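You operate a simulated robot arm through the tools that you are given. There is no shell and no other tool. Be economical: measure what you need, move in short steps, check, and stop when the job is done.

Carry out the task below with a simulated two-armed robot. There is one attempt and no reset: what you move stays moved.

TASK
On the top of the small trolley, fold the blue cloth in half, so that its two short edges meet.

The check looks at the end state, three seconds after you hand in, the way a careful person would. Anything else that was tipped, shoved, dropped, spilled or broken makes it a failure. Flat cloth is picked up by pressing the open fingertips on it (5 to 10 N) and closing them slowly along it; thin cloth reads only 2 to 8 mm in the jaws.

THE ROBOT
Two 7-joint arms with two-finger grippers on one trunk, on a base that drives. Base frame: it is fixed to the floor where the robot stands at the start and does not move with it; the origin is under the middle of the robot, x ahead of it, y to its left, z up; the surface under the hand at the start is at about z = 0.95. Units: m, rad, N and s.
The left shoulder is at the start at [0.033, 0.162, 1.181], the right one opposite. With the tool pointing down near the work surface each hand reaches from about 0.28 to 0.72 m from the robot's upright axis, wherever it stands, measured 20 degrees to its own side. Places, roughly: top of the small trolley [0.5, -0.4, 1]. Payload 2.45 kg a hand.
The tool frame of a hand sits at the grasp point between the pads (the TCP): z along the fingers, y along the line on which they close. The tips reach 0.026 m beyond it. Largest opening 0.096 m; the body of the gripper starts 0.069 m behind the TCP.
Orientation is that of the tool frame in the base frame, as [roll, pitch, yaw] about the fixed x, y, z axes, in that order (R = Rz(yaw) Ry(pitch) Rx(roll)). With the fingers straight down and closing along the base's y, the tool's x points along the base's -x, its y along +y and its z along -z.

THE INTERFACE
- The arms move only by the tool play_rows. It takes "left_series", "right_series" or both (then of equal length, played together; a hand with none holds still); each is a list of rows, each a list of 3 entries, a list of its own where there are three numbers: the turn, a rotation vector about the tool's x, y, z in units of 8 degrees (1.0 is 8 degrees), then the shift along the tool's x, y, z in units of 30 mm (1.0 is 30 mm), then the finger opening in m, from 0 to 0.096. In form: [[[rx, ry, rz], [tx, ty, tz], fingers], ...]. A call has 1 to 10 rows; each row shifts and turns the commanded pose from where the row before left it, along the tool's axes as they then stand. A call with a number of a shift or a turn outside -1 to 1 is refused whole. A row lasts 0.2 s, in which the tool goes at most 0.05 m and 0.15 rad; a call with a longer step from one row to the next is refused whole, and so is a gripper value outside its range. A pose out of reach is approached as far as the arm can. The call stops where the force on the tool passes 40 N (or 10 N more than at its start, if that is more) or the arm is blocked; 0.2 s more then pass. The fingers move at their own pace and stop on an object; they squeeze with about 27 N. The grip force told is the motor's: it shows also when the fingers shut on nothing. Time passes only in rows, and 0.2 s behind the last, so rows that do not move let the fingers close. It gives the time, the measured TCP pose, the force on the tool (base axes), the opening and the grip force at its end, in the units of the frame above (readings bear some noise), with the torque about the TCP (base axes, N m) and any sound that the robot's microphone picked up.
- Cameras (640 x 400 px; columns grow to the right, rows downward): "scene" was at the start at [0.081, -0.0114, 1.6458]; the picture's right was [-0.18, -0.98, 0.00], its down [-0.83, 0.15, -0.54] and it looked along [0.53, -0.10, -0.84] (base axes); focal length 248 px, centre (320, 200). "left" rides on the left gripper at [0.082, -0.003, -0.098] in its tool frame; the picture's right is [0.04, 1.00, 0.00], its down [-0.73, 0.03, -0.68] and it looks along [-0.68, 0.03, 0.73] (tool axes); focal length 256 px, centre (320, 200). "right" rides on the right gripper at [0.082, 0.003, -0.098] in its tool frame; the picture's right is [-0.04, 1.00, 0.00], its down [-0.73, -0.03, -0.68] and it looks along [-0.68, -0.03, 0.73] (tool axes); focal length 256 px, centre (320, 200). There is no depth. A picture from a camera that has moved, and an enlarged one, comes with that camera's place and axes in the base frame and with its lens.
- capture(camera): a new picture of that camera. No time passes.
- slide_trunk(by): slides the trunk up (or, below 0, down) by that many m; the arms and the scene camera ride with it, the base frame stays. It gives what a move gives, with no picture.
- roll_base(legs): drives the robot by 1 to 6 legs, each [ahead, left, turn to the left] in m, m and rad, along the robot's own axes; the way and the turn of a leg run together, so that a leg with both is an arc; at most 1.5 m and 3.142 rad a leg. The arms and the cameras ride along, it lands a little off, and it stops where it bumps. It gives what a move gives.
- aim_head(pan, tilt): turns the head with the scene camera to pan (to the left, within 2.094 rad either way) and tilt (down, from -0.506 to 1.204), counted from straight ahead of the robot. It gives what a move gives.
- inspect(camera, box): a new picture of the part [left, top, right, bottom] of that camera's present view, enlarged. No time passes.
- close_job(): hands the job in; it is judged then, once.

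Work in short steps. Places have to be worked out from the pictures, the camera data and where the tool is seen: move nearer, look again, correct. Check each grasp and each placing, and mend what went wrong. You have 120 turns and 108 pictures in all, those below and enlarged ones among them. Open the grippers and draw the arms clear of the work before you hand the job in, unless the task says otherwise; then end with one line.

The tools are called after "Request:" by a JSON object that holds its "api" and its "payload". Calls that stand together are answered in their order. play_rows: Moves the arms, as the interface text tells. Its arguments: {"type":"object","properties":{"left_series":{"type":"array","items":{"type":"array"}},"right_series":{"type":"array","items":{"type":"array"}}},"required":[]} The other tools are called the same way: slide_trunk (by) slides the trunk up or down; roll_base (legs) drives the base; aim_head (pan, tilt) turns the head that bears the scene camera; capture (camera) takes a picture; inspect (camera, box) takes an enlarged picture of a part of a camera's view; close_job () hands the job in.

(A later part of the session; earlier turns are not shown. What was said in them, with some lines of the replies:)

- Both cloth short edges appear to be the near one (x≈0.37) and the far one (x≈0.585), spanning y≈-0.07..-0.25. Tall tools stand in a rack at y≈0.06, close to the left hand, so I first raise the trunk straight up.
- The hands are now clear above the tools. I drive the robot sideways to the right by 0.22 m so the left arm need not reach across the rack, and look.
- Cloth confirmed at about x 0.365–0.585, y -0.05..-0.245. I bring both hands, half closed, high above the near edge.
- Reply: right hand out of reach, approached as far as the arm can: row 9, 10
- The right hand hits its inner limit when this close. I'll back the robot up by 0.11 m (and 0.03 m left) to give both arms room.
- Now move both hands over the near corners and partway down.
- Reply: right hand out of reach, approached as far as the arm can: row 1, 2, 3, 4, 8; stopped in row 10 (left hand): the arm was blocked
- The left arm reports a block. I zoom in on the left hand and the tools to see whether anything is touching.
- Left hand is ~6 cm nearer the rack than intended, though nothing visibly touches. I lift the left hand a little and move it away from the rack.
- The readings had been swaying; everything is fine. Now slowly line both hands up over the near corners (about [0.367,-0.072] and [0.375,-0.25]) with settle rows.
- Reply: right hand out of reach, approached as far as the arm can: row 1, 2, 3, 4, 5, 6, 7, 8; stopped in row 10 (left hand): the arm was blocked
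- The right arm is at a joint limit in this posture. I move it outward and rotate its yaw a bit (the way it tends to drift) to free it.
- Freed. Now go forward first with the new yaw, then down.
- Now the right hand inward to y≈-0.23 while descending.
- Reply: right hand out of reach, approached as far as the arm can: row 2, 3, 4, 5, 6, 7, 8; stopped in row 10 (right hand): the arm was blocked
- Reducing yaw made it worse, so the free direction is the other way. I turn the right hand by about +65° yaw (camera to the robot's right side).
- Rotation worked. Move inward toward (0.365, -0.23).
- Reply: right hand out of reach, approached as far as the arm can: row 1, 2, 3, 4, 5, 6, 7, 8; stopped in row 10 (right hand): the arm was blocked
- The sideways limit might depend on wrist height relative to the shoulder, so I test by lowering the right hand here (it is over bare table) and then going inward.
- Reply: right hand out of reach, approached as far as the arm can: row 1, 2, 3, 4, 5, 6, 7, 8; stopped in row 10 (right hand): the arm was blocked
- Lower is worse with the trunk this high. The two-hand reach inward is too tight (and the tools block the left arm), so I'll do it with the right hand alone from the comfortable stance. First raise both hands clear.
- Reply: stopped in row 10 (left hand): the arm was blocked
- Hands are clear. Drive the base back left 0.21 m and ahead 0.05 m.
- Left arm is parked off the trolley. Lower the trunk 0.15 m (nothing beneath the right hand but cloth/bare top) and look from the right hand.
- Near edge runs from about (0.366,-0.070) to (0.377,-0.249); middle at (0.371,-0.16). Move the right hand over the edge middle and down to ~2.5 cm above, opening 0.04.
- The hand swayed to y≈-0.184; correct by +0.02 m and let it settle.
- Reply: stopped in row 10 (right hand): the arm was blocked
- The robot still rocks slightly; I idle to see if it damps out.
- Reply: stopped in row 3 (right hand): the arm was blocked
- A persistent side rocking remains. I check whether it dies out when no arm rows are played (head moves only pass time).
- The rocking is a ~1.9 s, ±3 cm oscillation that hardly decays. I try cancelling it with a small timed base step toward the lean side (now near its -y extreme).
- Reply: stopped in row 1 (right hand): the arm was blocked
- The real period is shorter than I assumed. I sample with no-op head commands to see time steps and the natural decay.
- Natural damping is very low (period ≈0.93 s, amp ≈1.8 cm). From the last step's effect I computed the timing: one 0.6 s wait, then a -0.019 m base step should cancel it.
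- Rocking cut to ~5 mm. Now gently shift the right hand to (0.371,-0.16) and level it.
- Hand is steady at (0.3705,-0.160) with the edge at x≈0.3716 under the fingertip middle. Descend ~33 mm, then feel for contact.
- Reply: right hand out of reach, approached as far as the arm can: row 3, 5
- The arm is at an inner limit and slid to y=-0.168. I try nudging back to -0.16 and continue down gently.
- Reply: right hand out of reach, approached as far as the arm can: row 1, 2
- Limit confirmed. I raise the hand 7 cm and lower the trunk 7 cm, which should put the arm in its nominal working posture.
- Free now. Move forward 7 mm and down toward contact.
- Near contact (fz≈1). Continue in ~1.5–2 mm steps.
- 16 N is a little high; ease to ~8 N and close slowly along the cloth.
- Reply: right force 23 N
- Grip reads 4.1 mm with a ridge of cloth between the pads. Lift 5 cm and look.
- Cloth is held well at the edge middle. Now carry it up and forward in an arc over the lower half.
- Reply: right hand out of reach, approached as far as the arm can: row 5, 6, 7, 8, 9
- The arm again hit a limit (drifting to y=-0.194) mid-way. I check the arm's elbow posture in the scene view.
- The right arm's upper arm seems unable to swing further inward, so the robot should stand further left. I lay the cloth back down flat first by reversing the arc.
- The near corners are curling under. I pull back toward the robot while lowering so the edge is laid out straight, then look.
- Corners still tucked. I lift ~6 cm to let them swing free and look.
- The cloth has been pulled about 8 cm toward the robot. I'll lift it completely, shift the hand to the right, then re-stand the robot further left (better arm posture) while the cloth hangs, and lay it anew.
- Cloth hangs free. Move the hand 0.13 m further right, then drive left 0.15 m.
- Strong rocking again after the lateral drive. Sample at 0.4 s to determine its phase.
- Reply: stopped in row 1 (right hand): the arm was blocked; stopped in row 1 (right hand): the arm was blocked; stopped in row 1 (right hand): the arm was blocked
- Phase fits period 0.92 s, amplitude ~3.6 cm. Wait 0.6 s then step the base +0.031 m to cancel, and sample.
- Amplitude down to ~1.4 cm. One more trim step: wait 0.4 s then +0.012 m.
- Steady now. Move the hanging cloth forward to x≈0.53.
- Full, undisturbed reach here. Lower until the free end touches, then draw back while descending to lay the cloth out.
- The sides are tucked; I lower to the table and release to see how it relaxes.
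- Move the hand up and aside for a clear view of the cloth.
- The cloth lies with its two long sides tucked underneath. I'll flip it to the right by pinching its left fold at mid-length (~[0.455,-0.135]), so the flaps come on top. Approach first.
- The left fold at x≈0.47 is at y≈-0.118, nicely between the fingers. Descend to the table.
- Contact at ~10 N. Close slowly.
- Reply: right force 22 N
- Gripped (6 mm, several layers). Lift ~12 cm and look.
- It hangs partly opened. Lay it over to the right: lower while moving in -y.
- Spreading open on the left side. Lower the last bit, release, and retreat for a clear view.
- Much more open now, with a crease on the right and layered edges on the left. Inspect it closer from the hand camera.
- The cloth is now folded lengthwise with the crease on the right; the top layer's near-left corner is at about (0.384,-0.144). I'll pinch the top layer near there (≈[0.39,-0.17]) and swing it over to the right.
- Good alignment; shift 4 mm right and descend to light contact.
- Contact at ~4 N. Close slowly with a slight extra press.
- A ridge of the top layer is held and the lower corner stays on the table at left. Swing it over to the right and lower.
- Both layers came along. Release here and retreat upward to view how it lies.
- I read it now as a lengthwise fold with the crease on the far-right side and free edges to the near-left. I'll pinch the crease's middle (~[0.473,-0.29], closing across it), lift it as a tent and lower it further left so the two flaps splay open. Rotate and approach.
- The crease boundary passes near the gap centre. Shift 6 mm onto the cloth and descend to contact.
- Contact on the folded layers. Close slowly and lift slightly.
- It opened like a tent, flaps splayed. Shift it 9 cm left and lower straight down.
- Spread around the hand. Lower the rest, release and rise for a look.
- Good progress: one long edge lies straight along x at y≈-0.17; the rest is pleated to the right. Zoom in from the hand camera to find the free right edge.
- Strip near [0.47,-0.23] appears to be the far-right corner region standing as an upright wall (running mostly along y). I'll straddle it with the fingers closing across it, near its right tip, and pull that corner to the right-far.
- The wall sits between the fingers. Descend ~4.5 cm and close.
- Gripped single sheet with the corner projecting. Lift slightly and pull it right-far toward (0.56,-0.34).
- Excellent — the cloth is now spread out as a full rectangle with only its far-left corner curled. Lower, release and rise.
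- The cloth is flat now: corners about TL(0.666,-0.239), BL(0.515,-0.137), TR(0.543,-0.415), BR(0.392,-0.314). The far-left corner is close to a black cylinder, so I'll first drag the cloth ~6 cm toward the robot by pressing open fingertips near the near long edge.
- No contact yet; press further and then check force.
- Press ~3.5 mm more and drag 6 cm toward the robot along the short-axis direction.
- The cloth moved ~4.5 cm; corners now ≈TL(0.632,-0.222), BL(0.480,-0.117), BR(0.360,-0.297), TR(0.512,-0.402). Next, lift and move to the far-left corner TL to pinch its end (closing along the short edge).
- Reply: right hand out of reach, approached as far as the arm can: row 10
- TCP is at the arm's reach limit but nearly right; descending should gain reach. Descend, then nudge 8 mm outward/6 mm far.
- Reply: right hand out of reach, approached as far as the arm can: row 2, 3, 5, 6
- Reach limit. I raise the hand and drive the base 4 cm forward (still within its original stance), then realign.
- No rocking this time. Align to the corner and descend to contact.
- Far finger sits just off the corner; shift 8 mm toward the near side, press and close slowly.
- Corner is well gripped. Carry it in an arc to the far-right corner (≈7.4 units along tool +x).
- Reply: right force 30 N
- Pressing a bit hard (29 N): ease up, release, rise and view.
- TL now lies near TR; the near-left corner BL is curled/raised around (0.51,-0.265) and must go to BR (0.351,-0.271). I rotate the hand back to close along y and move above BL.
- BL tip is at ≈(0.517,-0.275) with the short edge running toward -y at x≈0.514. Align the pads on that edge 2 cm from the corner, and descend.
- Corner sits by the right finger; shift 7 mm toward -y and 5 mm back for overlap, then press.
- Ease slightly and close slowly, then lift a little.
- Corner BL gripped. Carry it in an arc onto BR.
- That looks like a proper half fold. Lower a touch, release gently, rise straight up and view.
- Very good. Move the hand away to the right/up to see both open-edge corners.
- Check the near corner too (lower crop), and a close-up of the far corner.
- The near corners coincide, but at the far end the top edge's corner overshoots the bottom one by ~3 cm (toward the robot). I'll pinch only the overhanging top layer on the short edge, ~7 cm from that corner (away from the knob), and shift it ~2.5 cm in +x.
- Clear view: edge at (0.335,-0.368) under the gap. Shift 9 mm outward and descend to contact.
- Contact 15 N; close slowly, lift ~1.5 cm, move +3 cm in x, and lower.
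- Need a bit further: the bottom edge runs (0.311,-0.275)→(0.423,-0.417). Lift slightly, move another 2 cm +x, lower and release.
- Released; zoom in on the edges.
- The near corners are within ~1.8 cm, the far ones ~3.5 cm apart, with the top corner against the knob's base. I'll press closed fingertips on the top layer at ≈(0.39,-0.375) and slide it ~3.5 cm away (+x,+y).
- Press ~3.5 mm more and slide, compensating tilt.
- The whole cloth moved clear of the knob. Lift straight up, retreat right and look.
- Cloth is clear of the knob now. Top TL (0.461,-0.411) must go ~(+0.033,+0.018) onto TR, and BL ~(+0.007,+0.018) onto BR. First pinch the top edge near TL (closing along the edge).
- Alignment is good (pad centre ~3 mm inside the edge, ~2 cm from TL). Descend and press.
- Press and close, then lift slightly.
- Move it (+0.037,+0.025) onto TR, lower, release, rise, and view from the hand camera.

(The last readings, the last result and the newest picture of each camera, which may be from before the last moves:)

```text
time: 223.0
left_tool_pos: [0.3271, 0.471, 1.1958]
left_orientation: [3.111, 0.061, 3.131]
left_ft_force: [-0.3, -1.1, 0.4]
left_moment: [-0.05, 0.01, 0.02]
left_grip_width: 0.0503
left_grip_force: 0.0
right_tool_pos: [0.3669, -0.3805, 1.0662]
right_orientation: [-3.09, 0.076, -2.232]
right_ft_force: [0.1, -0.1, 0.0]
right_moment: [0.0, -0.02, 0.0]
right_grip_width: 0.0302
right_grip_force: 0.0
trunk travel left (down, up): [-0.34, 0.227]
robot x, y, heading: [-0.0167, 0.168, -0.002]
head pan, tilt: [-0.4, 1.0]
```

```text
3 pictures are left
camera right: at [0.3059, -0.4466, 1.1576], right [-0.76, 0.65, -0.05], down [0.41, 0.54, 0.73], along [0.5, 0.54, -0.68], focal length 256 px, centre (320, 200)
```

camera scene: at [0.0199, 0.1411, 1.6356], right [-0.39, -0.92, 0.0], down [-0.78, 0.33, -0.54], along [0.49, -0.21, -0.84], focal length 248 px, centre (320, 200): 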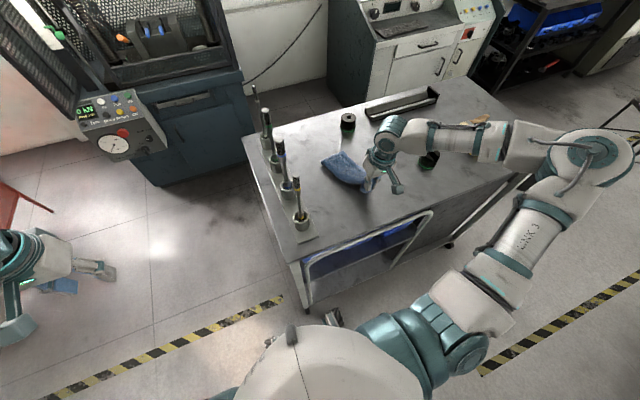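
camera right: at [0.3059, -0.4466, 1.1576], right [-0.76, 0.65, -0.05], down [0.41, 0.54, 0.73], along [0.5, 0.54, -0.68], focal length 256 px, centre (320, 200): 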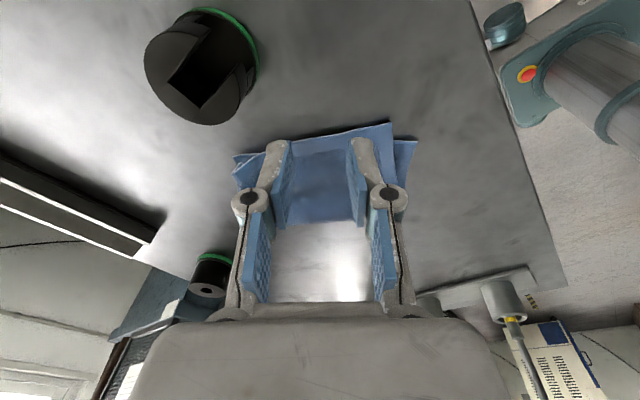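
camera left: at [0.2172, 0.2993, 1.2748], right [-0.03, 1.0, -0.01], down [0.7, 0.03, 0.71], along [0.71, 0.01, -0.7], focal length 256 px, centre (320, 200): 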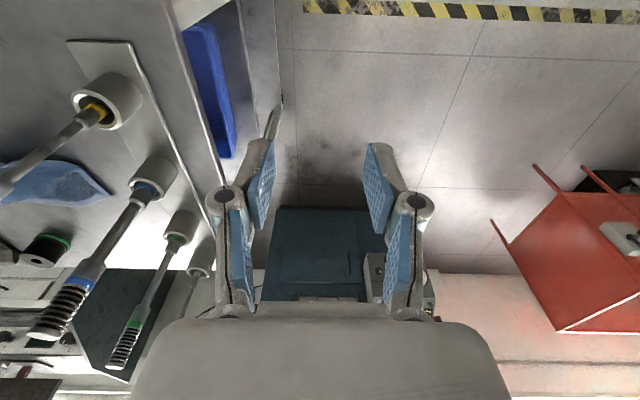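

The far corners now match; the near top corner BL (0.342,-0.324) still needs ~(-0.007,+0.034) to BR. Go pinch the overhanging top edge next to BL.

Request:
{"api": "play_rows", "payload": {"right_series": [[[0, 0, 0], [-0.2, 0.35, 0], 0.03], [[0, 0, 0], [-0.26, 0.45, 0.2], 0.03], [[0, 0, 0], [-0.25, 0.43, 0.4], 0.03], [[0, 0, 0], [-0.15, 0.25, 0.5], 0.03], [[0, 0, 0], [0, 0, 0.6], 0.03], [[0, 0, 0], [0, 0, 0.6], 0.03], [[0, 0, 0], [0, 0, 0.35], 0.03], [[0, 0, 0], [0, 0, 0.12], 0.03], [[0, 0, 0], [0, 0, 0.06], 0.03], [[0, 0, 0], [0, 0, 0], 0.03]]}}

Request:
{"api": "capture", "payload": {"camera": "right"}}

```text
time: 225.2
left_tool_pos: [0.3261, 0.4715, 1.1972]
left_orientation: [3.111, 0.063, 3.13]
left_ft_force: [0.4, -0.1, -1.2]
left_moment: [-0.04, -0.02, -0.01]
left_grip_width: 0.0498
left_grip_force: 0.0
right_tool_pos: [0.3546, -0.3308, 0.9821]
right_orientation: [-3.087, 0.077, -2.234]
right_ft_force: [1.4, 1.0, 0.9]
right_moment: [0.01, 0.01, 0.03]
right_grip_width: 0.03
right_grip_force: 0.1
trunk travel left (down, up): [-0.34, 0.227]
robot x, y, heading: [-0.0169, 0.1625, -0.005]
head pan, tilt: [-0.4, 1.0]
```

```text
2 pictures are left
camera right: at [0.2938, -0.3968, 1.0733], right [-0.76, 0.65, -0.05], down [0.41, 0.54, 0.73], along [0.5, 0.54, -0.68], focal length 256 px, centre (320, 200)
```

right: 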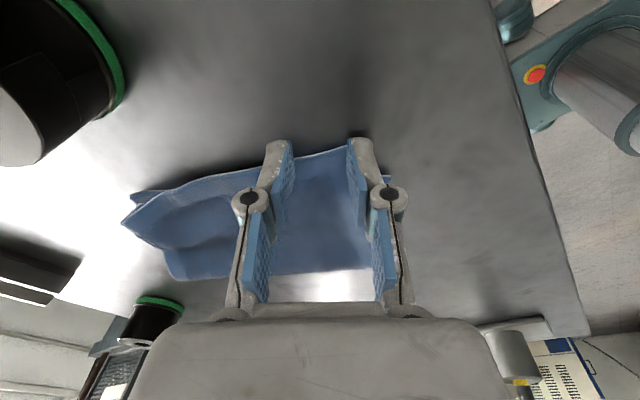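

Shift 4 mm inward and 5 mm from the corner, press, close, and lift slightly.

Request:
{"api": "play_rows", "payload": {"right_series": [[[0, 0, 0], [-0.14, -0.17, 0], 0.03], [[0, 0, 0], [0, 0, 0.1], 0.03], [[0, 0, 0], [0, 0, 0.07], 0.028], [[0, 0, 0], [0, 0, 0], 0.023], [[0, 0, 0], [0, 0, 0], 0.017], [[0, 0, 0], [0, 0, 0], 0.011], [[0, 0, 0], [0, 0, 0], 0.005], [[0, 0, 0], [0, 0, 0], 0], [[0, 0, 0], [0, 0, 0], 0], [[0, 0, 0], [0, 0, -0.25], 0]]}}

```text
time: 227.4
left_tool_pos: [0.3266, 0.4716, 1.1969]
left_orientation: [3.112, 0.063, 3.128]
left_ft_force: [0.2, 0.4, -0.5]
left_moment: [0.01, 0.0, -0.01]
left_grip_width: 0.0501
left_grip_force: 0.1
right_tool_pos: [0.3611, -0.3322, 0.9843]
right_orientation: [-3.087, 0.075, -2.235]
right_ft_force: [0.2, 0.8, -0.6]
right_moment: [0.02, 0.05, -0.01]
right_grip_width: 0.004
right_grip_force: 27.1
trunk travel left (down, up): [-0.34, 0.227]
robot x, y, heading: [-0.0195, 0.1655, -0.001]
head pan, tilt: [-0.4, 1.0]
```

Gripped. Pull it (-0.009,+0.035) to BR, lower, release and rise.

Request:
{"api": "play_rows", "payload": {"right_series": [[[0, 0, 0], [0, 0, -0.25], 0], [[0, 0, 0], [-0.17, 0.22, 0], 0], [[0, 0, 0], [-0.2, 0.26, 0], 0], [[0, 0, 0], [-0.2, 0.26, 0], 0], [[0, 0, 0], [-0.16, 0.22, 0.1], 0], [[0, 0, 0], [0, 0, 0.2], 0], [[0, 0, 0], [0, 0, 0.1], 0.01], [[0, 0, 0], [0, 0, 0], 0.022], [[0, 0, 0], [0, 0, -0.4], 0.022], [[0, 0, 0], [0, 0, -0.9], 0.022]]}}

Request:
{"api": "play_rows", "payload": {"right_series": [[[0, 0, 0], [0.2, 0, -0.9], 0.022], [[0, 0, 0], [0.5, 0, -0.9], 0.03], [[0, 0, 0], [0.8, 0, -0.7], 0.03], [[0, 0, 0], [0.9, 0, 0], 0.03], [[0, 0, 0], [0.9, 0, 0], 0.03], [[0, 0, 0], [0.8, 0, 0], 0.03], [[0, 0, 0], [0.4, 0, 0], 0.03], [[0, 0, 0], [0, 0, 0], 0.03]]}}

Request:
{"api": "inspect", "payload": {"camera": "scene", "box": [350, 140, 462, 210]}}

```text
time: 229.6
left_tool_pos: [0.3253, 0.4721, 1.1988]
left_orientation: [3.111, 0.063, 3.128]
left_ft_force: [-0.6, 0.2, 0.9]
left_moment: [0.0, 0.0, 0.01]
left_grip_width: 0.05
left_grip_force: 0.0
right_tool_pos: [0.3498, -0.2966, 1.0191]
right_orientation: [-3.086, 0.075, -2.232]
right_ft_force: [-0.2, -0.3, 1.0]
right_moment: [0.03, -0.04, 0.01]
right_grip_width: 0.0222
right_grip_force: 0.0
trunk travel left (down, up): [-0.34, 0.227]
robot x, y, heading: [-0.0172, 0.1685, -0.001]
head pan, tilt: [-0.4, 1.0]
```

```text
time: 231.4
left_tool_pos: [0.3266, 0.4708, 1.196]
left_orientation: [3.11, 0.063, 3.13]
left_ft_force: [-1.1, 0.5, 0.1]
left_moment: [-0.01, -0.01, 0.0]
left_grip_width: 0.0498
left_grip_force: 0.1
right_tool_pos: [0.2598, -0.4064, 1.0831]
right_orientation: [-3.086, 0.074, -2.232]
right_ft_force: [-0.2, -0.1, -0.2]
right_moment: [0.0, -0.01, -0.01]
right_grip_width: 0.0297
right_grip_force: 0.0
trunk travel left (down, up): [-0.34, 0.227]
robot x, y, heading: [-0.0153, 0.1664, 0.003]
head pan, tilt: [-0.4, 1.0]
```

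```text
5.71 times, centred on (406, 175) of scene
camera zoom: at [0.0589, 0.1397, 1.6356], right [-0.39, -0.92, 0.0], down [-0.78, 0.33, -0.54], along [0.49, -0.21, -0.84], focal length 1416 px, centre (-171, 343)
```

zoom: 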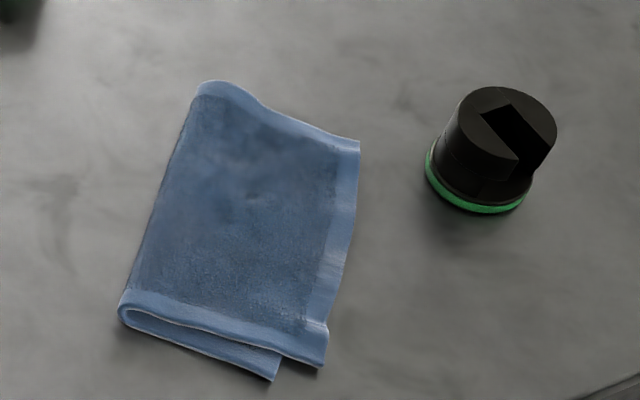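

Far corners match now. The near top corner BL (0.335,-0.286) still overhangs BR (0.338,-0.254) by ~3 cm since the bottom was dragged along; I'll re-pinch it, this time lifting ~5 cm before moving.

Request:
{"api": "play_rows", "payload": {"right_series": [[[0, 0, 0], [-0.4, 0, 0], 0.03], [[0, 0, 0], [-0.65, 0.02, 0.1], 0.03], [[0, 0, 0], [-0.75, 0.02, 0.2], 0.03], [[0, 0, 0], [-0.8, 0.02, 0.4], 0.03], [[0, 0, 0], [-0.8, 0.02, 0.5], 0.03], [[0, 0, 0], [-0.65, 0, 0.6], 0.03], [[0, 0, 0], [-0.35, 0, 0.6], 0.03], [[0, 0, 0], [0, 0, 0.5], 0.03], [[0, 0, 0], [0, 0, 0.3], 0.03], [[0, 0, 0], [0, 0, 0.1], 0.03]]}}

```text
time: 233.6
left_tool_pos: [0.3254, 0.472, 1.1981]
left_orientation: [3.109, 0.062, 3.129]
left_ft_force: [0.2, -0.3, -0.6]
left_moment: [-0.01, 0.0, 0.02]
left_grip_width: 0.0501
left_grip_force: 0.1
right_tool_pos: [0.348, -0.2974, 0.9952]
right_orientation: [-3.085, 0.075, -2.235]
right_ft_force: [0.2, -0.4, -0.4]
right_moment: [0.01, -0.04, 0.02]
right_grip_width: 0.0296
right_grip_force: 0.1
trunk travel left (down, up): [-0.34, 0.227]
robot x, y, heading: [-0.0174, 0.1669, -0.002]
head pan, tilt: [-0.4, 1.0]
```

Position is right; descend to press contact.

Request:
{"api": "play_rows", "payload": {"right_series": [[[0, 0, 0], [0, 0, 0.25], 0.03], [[0, 0, 0], [0, 0, 0.15], 0.03], [[0, 0, 0], [0, 0, 0.1], 0.03], [[0, 0, 0], [0, 0, 0.07], 0.03], [[0, 0, 0], [0, 0, 0], 0.03]]}}

```text
time: 234.8
left_tool_pos: [0.3265, 0.4726, 1.1986]
left_orientation: [3.113, 0.063, 3.131]
left_ft_force: [-0.4, -1.1, -0.3]
left_moment: [0.0, -0.02, -0.03]
left_grip_width: 0.0501
left_grip_force: 0.1
right_tool_pos: [0.3485, -0.2968, 0.9794]
right_orientation: [-3.085, 0.076, -2.234]
right_ft_force: [-1.8, -0.3, 9.3]
right_moment: [0.16, 0.06, 0.05]
right_grip_width: 0.0309
right_grip_force: 0.8
trunk travel left (down, up): [-0.34, 0.227]
robot x, y, heading: [-0.0201, 0.1689, -0.008]
head pan, tilt: [-0.4, 1.0]
```

9 N contact. Close slowly and lift.

Request:
{"api": "play_rows", "payload": {"right_series": [[[0, 0, 0], [0, 0, 0], 0.026], [[0, 0, 0], [0, 0, 0], 0.021], [[0, 0, 0], [0, 0, 0], 0.016], [[0, 0, 0], [0, 0, 0], 0.011], [[0, 0, 0], [0, 0, 0], 0.006], [[0, 0, 0], [0, 0, 0], 0], [[0, 0, 0], [0, 0, 0], 0], [[0, 0, 0], [0, 0, -0.3], 0], [[0, 0, 0], [0, 0, -0.5], 0], [[0, 0, 0], [0, 0, -0.5], 0]]}}

```text
time: 237.0
left_tool_pos: [0.3255, 0.4718, 1.1977]
left_orientation: [3.111, 0.062, 3.131]
left_ft_force: [-0.8, -0.2, -0.7]
left_moment: [-0.03, 0.03, 0.01]
left_grip_width: 0.0498
left_grip_force: 0.0
right_tool_pos: [0.3453, -0.2984, 1.0164]
right_orientation: [-3.087, 0.074, -2.232]
right_ft_force: [-0.6, 0.0, -0.1]
right_moment: [0.02, -0.02, 0.07]
right_grip_width: 0.0035
right_grip_force: 26.8
trunk travel left (down, up): [-0.34, 0.227]
robot x, y, heading: [-0.0164, 0.1644, -0.006]
head pan, tilt: [-0.4, 1.0]
```

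Held as a single layer, ~4 cm up. Move (+0.004,+0.034), lower, release, rise straight up.

Request:
{"api": "play_rows", "payload": {"right_series": [[[0, 0, 0], [-0.2, 0.13, 0], 0], [[0, 0, 0], [-0.28, 0.16, 0], 0], [[0, 0, 0], [-0.28, 0.16, 0.1], 0], [[0, 0, 0], [-0.2, 0.12, 0.3], 0], [[0, 0, 0], [0, 0, 0.4], 0], [[0, 0, 0], [0, 0, 0.25], 0], [[0, 0, 0], [0, 0, 0.05], 0.01], [[0, 0, 0], [0, 0, 0], 0.024], [[0, 0, 0], [0, 0, -0.4], 0.024], [[0, 0, 0], [0, 0, -0.9], 0.024]]}}

Request:
{"api": "play_rows", "payload": {"right_series": [[[0, 0, 0], [0.2, 0, -0.9], 0.024], [[0, 0, 0], [0.6, 0, -0.9], 0.03], [[0, 0, 0], [0.9, 0, -0.9], 0.03], [[0, 0, 0], [0.9, 0, -0.5], 0.03], [[0, 0, 0], [0.9, 0, 0], 0.03], [[0, 0, 0], [0.9, 0, 0], 0.03], [[0, 0, 0], [0.8, 0, 0], 0.03], [[0, 0, 0], [0.4, 0, 0], 0.03], [[0, 0, 0], [0, 0, 0], 0.03]]}}

Request:
{"api": "inspect", "payload": {"camera": "scene", "box": [342, 140, 454, 210]}}

```text
time: 239.2
left_tool_pos: [0.3261, 0.4724, 1.1964]
left_orientation: [3.112, 0.062, 3.131]
left_ft_force: [0.1, 0.9, -0.3]
left_moment: [0.01, -0.01, 0.04]
left_grip_width: 0.05
left_grip_force: 0.0
right_tool_pos: [0.3484, -0.2638, 1.0232]
right_orientation: [-3.088, 0.074, -2.232]
right_ft_force: [0.9, 0.2, -0.4]
right_moment: [-0.04, -0.04, 0.03]
right_grip_width: 0.0239
right_grip_force: 0.0
trunk travel left (down, up): [-0.34, 0.227]
robot x, y, heading: [-0.0186, 0.169, -0.009]
head pan, tilt: [-0.4, 1.0]
```

```text
time: 241.2
left_tool_pos: [0.3263, 0.4712, 1.1964]
left_orientation: [3.11, 0.062, 3.129]
left_ft_force: [-0.3, 0.1, -0.2]
left_moment: [-0.02, -0.02, 0.03]
left_grip_width: 0.0502
left_grip_force: 0.0
right_tool_pos: [0.2376, -0.3985, 1.1061]
right_orientation: [-3.088, 0.076, -2.236]
right_ft_force: [-0.3, 0.4, 0.3]
right_moment: [0.0, -0.01, 0.0]
right_grip_width: 0.0301
right_grip_force: 0.1
trunk travel left (down, up): [-0.34, 0.227]
robot x, y, heading: [-0.0189, 0.168, -0.004]
head pan, tilt: [-0.4, 1.0]
```

```text
5.71 times, centred on (398, 175) of scene
camera zoom: at [0.0587, 0.1398, 1.6357], right [-0.39, -0.92, 0.0], down [-0.77, 0.33, -0.54], along [0.49, -0.21, -0.84], focal length 1416 px, centre (-126, 343)
```

zoom: 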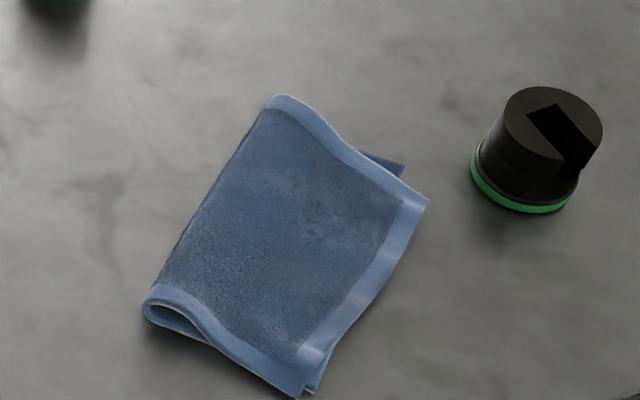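

Near corners now meet (~1 cm); the far ones are ~2.5 cm apart, with the top at (0.4215,-0.387) and the bottom at (0.448,-0.388). I'll repeat the same proven routine on the top edge ~3.5 cm from TL.

Request:
{"api": "play_rows", "payload": {"right_series": [[[0, 0, 0], [-0.3, -0.25, 0], 0.03], [[0, 0, 0], [-0.5, -0.4, 0], 0.03], [[0, 0, 0], [-0.6, -0.46, 0.1], 0.03], [[0, 0, 0], [-0.65, -0.5, 0.3], 0.03], [[0, 0, 0], [-0.65, -0.5, 0.5], 0.03], [[0, 0, 0], [-0.6, -0.46, 0.7], 0.03], [[0, 0, 0], [-0.5, -0.4, 0.8], 0.03], [[0, 0, 0], [-0.39, -0.29, 0.8], 0.03], [[0, 0, 0], [0, 0, 0.6], 0.03], [[0, 0, 0], [0, 0, 0.25], 0.03]]}}

```text
time: 243.4
left_tool_pos: [0.3265, 0.4732, 1.196]
left_orientation: [3.109, 0.063, 3.13]
left_ft_force: [-0.7, -0.1, 0.0]
left_moment: [0.0, -0.01, 0.01]
left_grip_width: 0.0499
left_grip_force: 0.0
right_tool_pos: [0.4022, -0.3574, 0.9993]
right_orientation: [-3.088, 0.076, -2.233]
right_ft_force: [-0.7, 0.2, 0.1]
right_moment: [0.04, 0.0, -0.02]
right_grip_width: 0.0299
right_grip_force: 0.1
trunk travel left (down, up): [-0.34, 0.227]
robot x, y, heading: [-0.0189, 0.1672, -0.004]
head pan, tilt: [-0.4, 1.0]
```

Position as intended; descend to press contact.

Request:
{"api": "play_rows", "payload": {"right_series": [[[0, 0, 0], [0, 0, 0.3], 0.03], [[0, 0, 0], [0, 0, 0.2], 0.03], [[0, 0, 0], [0, 0, 0.13], 0.03], [[0, 0, 0], [0, 0, 0.07], 0.03], [[0, 0, 0], [0, 0, 0], 0.03]]}}

```text
time: 244.6
left_tool_pos: [0.3252, 0.4716, 1.1975]
left_orientation: [3.111, 0.063, 3.13]
left_ft_force: [-0.1, 0.8, 0.6]
left_moment: [0.02, -0.02, -0.02]
left_grip_width: 0.0499
left_grip_force: 0.0
right_tool_pos: [0.4028, -0.3572, 0.9799]
right_orientation: [-3.084, 0.075, -2.233]
right_ft_force: [-0.3, -0.3, 2.3]
right_moment: [0.03, -0.01, 0.03]
right_grip_width: 0.0299
right_grip_force: 0.1
trunk travel left (down, up): [-0.34, 0.227]
robot x, y, heading: [-0.0163, 0.1682, -0.005]
head pan, tilt: [-0.4, 1.0]
```

Press 2 mm more, close slowly, and lift ~3.5 cm.

Request:
{"api": "play_rows", "payload": {"right_series": [[[0, 0, 0], [0, 0, 0.07], 0.03], [[0, 0, 0], [0, 0, 0], 0.025], [[0, 0, 0], [0, 0, 0], 0.02], [[0, 0, 0], [0, 0, 0], 0.014], [[0, 0, 0], [0, 0, 0], 0.008], [[0, 0, 0], [0, 0, 0], 0], [[0, 0, 0], [0, 0, 0], 0], [[0, 0, 0], [0, 0, -0.35], 0], [[0, 0, 0], [0, 0, -0.5], 0], [[0, 0, 0], [0, 0, -0.4], 0]]}}

```text
time: 246.8
left_tool_pos: [0.3256, 0.4719, 1.199]
left_orientation: [3.11, 0.063, 3.129]
left_ft_force: [0.0, -0.7, 0.2]
left_moment: [0.0, 0.01, -0.01]
left_grip_width: 0.05
left_grip_force: 0.1
right_tool_pos: [0.4011, -0.3573, 1.014]
right_orientation: [-3.088, 0.076, -2.233]
right_ft_force: [-0.2, -0.5, 0.1]
right_moment: [-0.03, -0.01, -0.04]
right_grip_width: 0.0039
right_grip_force: 27.1
trunk travel left (down, up): [-0.34, 0.227]
robot x, y, heading: [-0.0184, 0.1662, -0.007]
head pan, tilt: [-0.4, 1.0]
```

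Gripped. Move (+0.023,-0.001), lower, release and rise.

Request:
{"api": "play_rows", "payload": {"right_series": [[[0, 0, 0], [-0.12, -0.16, 0], 0], [[0, 0, 0], [-0.17, -0.23, 0], 0], [[0, 0, 0], [-0.16, -0.23, 0.1], 0], [[0, 0, 0], [0, 0, 0.3], 0], [[0, 0, 0], [0, 0, 0.4], 0], [[0, 0, 0], [0, 0, 0.25], 0], [[0, 0, 0], [0, 0, 0], 0.01], [[0, 0, 0], [0, 0, 0], 0.024], [[0, 0, 0], [0, 0, -0.4], 0.024], [[0, 0, 0], [0, 0, -0.9], 0.024]]}}

Request:
{"api": "play_rows", "payload": {"right_series": [[[0, 0, 0], [0, 0, -0.9], 0.03], [[0, 0, 0], [0.3, 0.1, -0.9], 0.03], [[0, 0, 0], [0.7, 0.3, -0.9], 0.03], [[0, 0, 0], [0.9, 0.3, -0.9], 0.03], [[0, 0, 0], [0.9, 0.3, -0.5], 0.03], [[0, 0, 0], [0.9, 0.2, 0], 0.03], [[0, 0, 0], [0.9, 0, 0], 0.03], [[0, 0, 0], [0.9, 0, 0], 0.03], [[0, 0, 0], [0.5, 0, 0], 0.03], [[0, 0, 0], [0, 0, 0], 0.03]]}}

```text
time: 249.0
left_tool_pos: [0.3254, 0.472, 1.1985]
left_orientation: [3.113, 0.062, 3.129]
left_ft_force: [0.4, -0.3, -0.1]
left_moment: [0.01, 0.01, 0.01]
left_grip_width: 0.0499
left_grip_force: 0.2
right_tool_pos: [0.4228, -0.3589, 1.025]
right_orientation: [-3.088, 0.075, -2.234]
right_ft_force: [0.8, 0.4, -0.4]
right_moment: [0.0, 0.0, -0.02]
right_grip_width: 0.0242
right_grip_force: 0.0
trunk travel left (down, up): [-0.34, 0.227]
robot x, y, heading: [-0.0194, 0.1677, -0.004]
head pan, tilt: [-0.4, 1.0]
```

```text
time: 251.2
left_tool_pos: [0.326, 0.472, 1.1975]
left_orientation: [3.112, 0.062, 3.129]
left_ft_force: [-0.4, 0.4, -0.1]
left_moment: [0.01, 0.01, -0.01]
left_grip_width: 0.05
left_grip_force: 0.1
right_tool_pos: [0.2733, -0.4815, 1.1306]
right_orientation: [-3.087, 0.075, -2.233]
right_ft_force: [-0.5, -0.2, 0.0]
right_moment: [-0.01, -0.02, 0.05]
right_grip_width: 0.0301
right_grip_force: 0.1
trunk travel left (down, up): [-0.34, 0.227]
robot x, y, heading: [-0.0188, 0.1665, -0.006]
head pan, tilt: [-0.4, 1.0]
```

The last adjustment is done, both grippers are open and the arms are clear. My pictures are used up, so I hand in without a final look.

Request:
{"api": "close_job", "payload": {}}

```text
The job is handed in.
```

I folded the blue cloth in half on the trolley top so its short edges meet, but I had no pictures left to check the last adjustment. In the last picture, one pair of corners was about 1 cm apart and the other about 2.5 cm. I then moved the worse corner by about that gap. The cloth also ended up shifted and turned from where it started, and I saw nothing else moved or knocked over.
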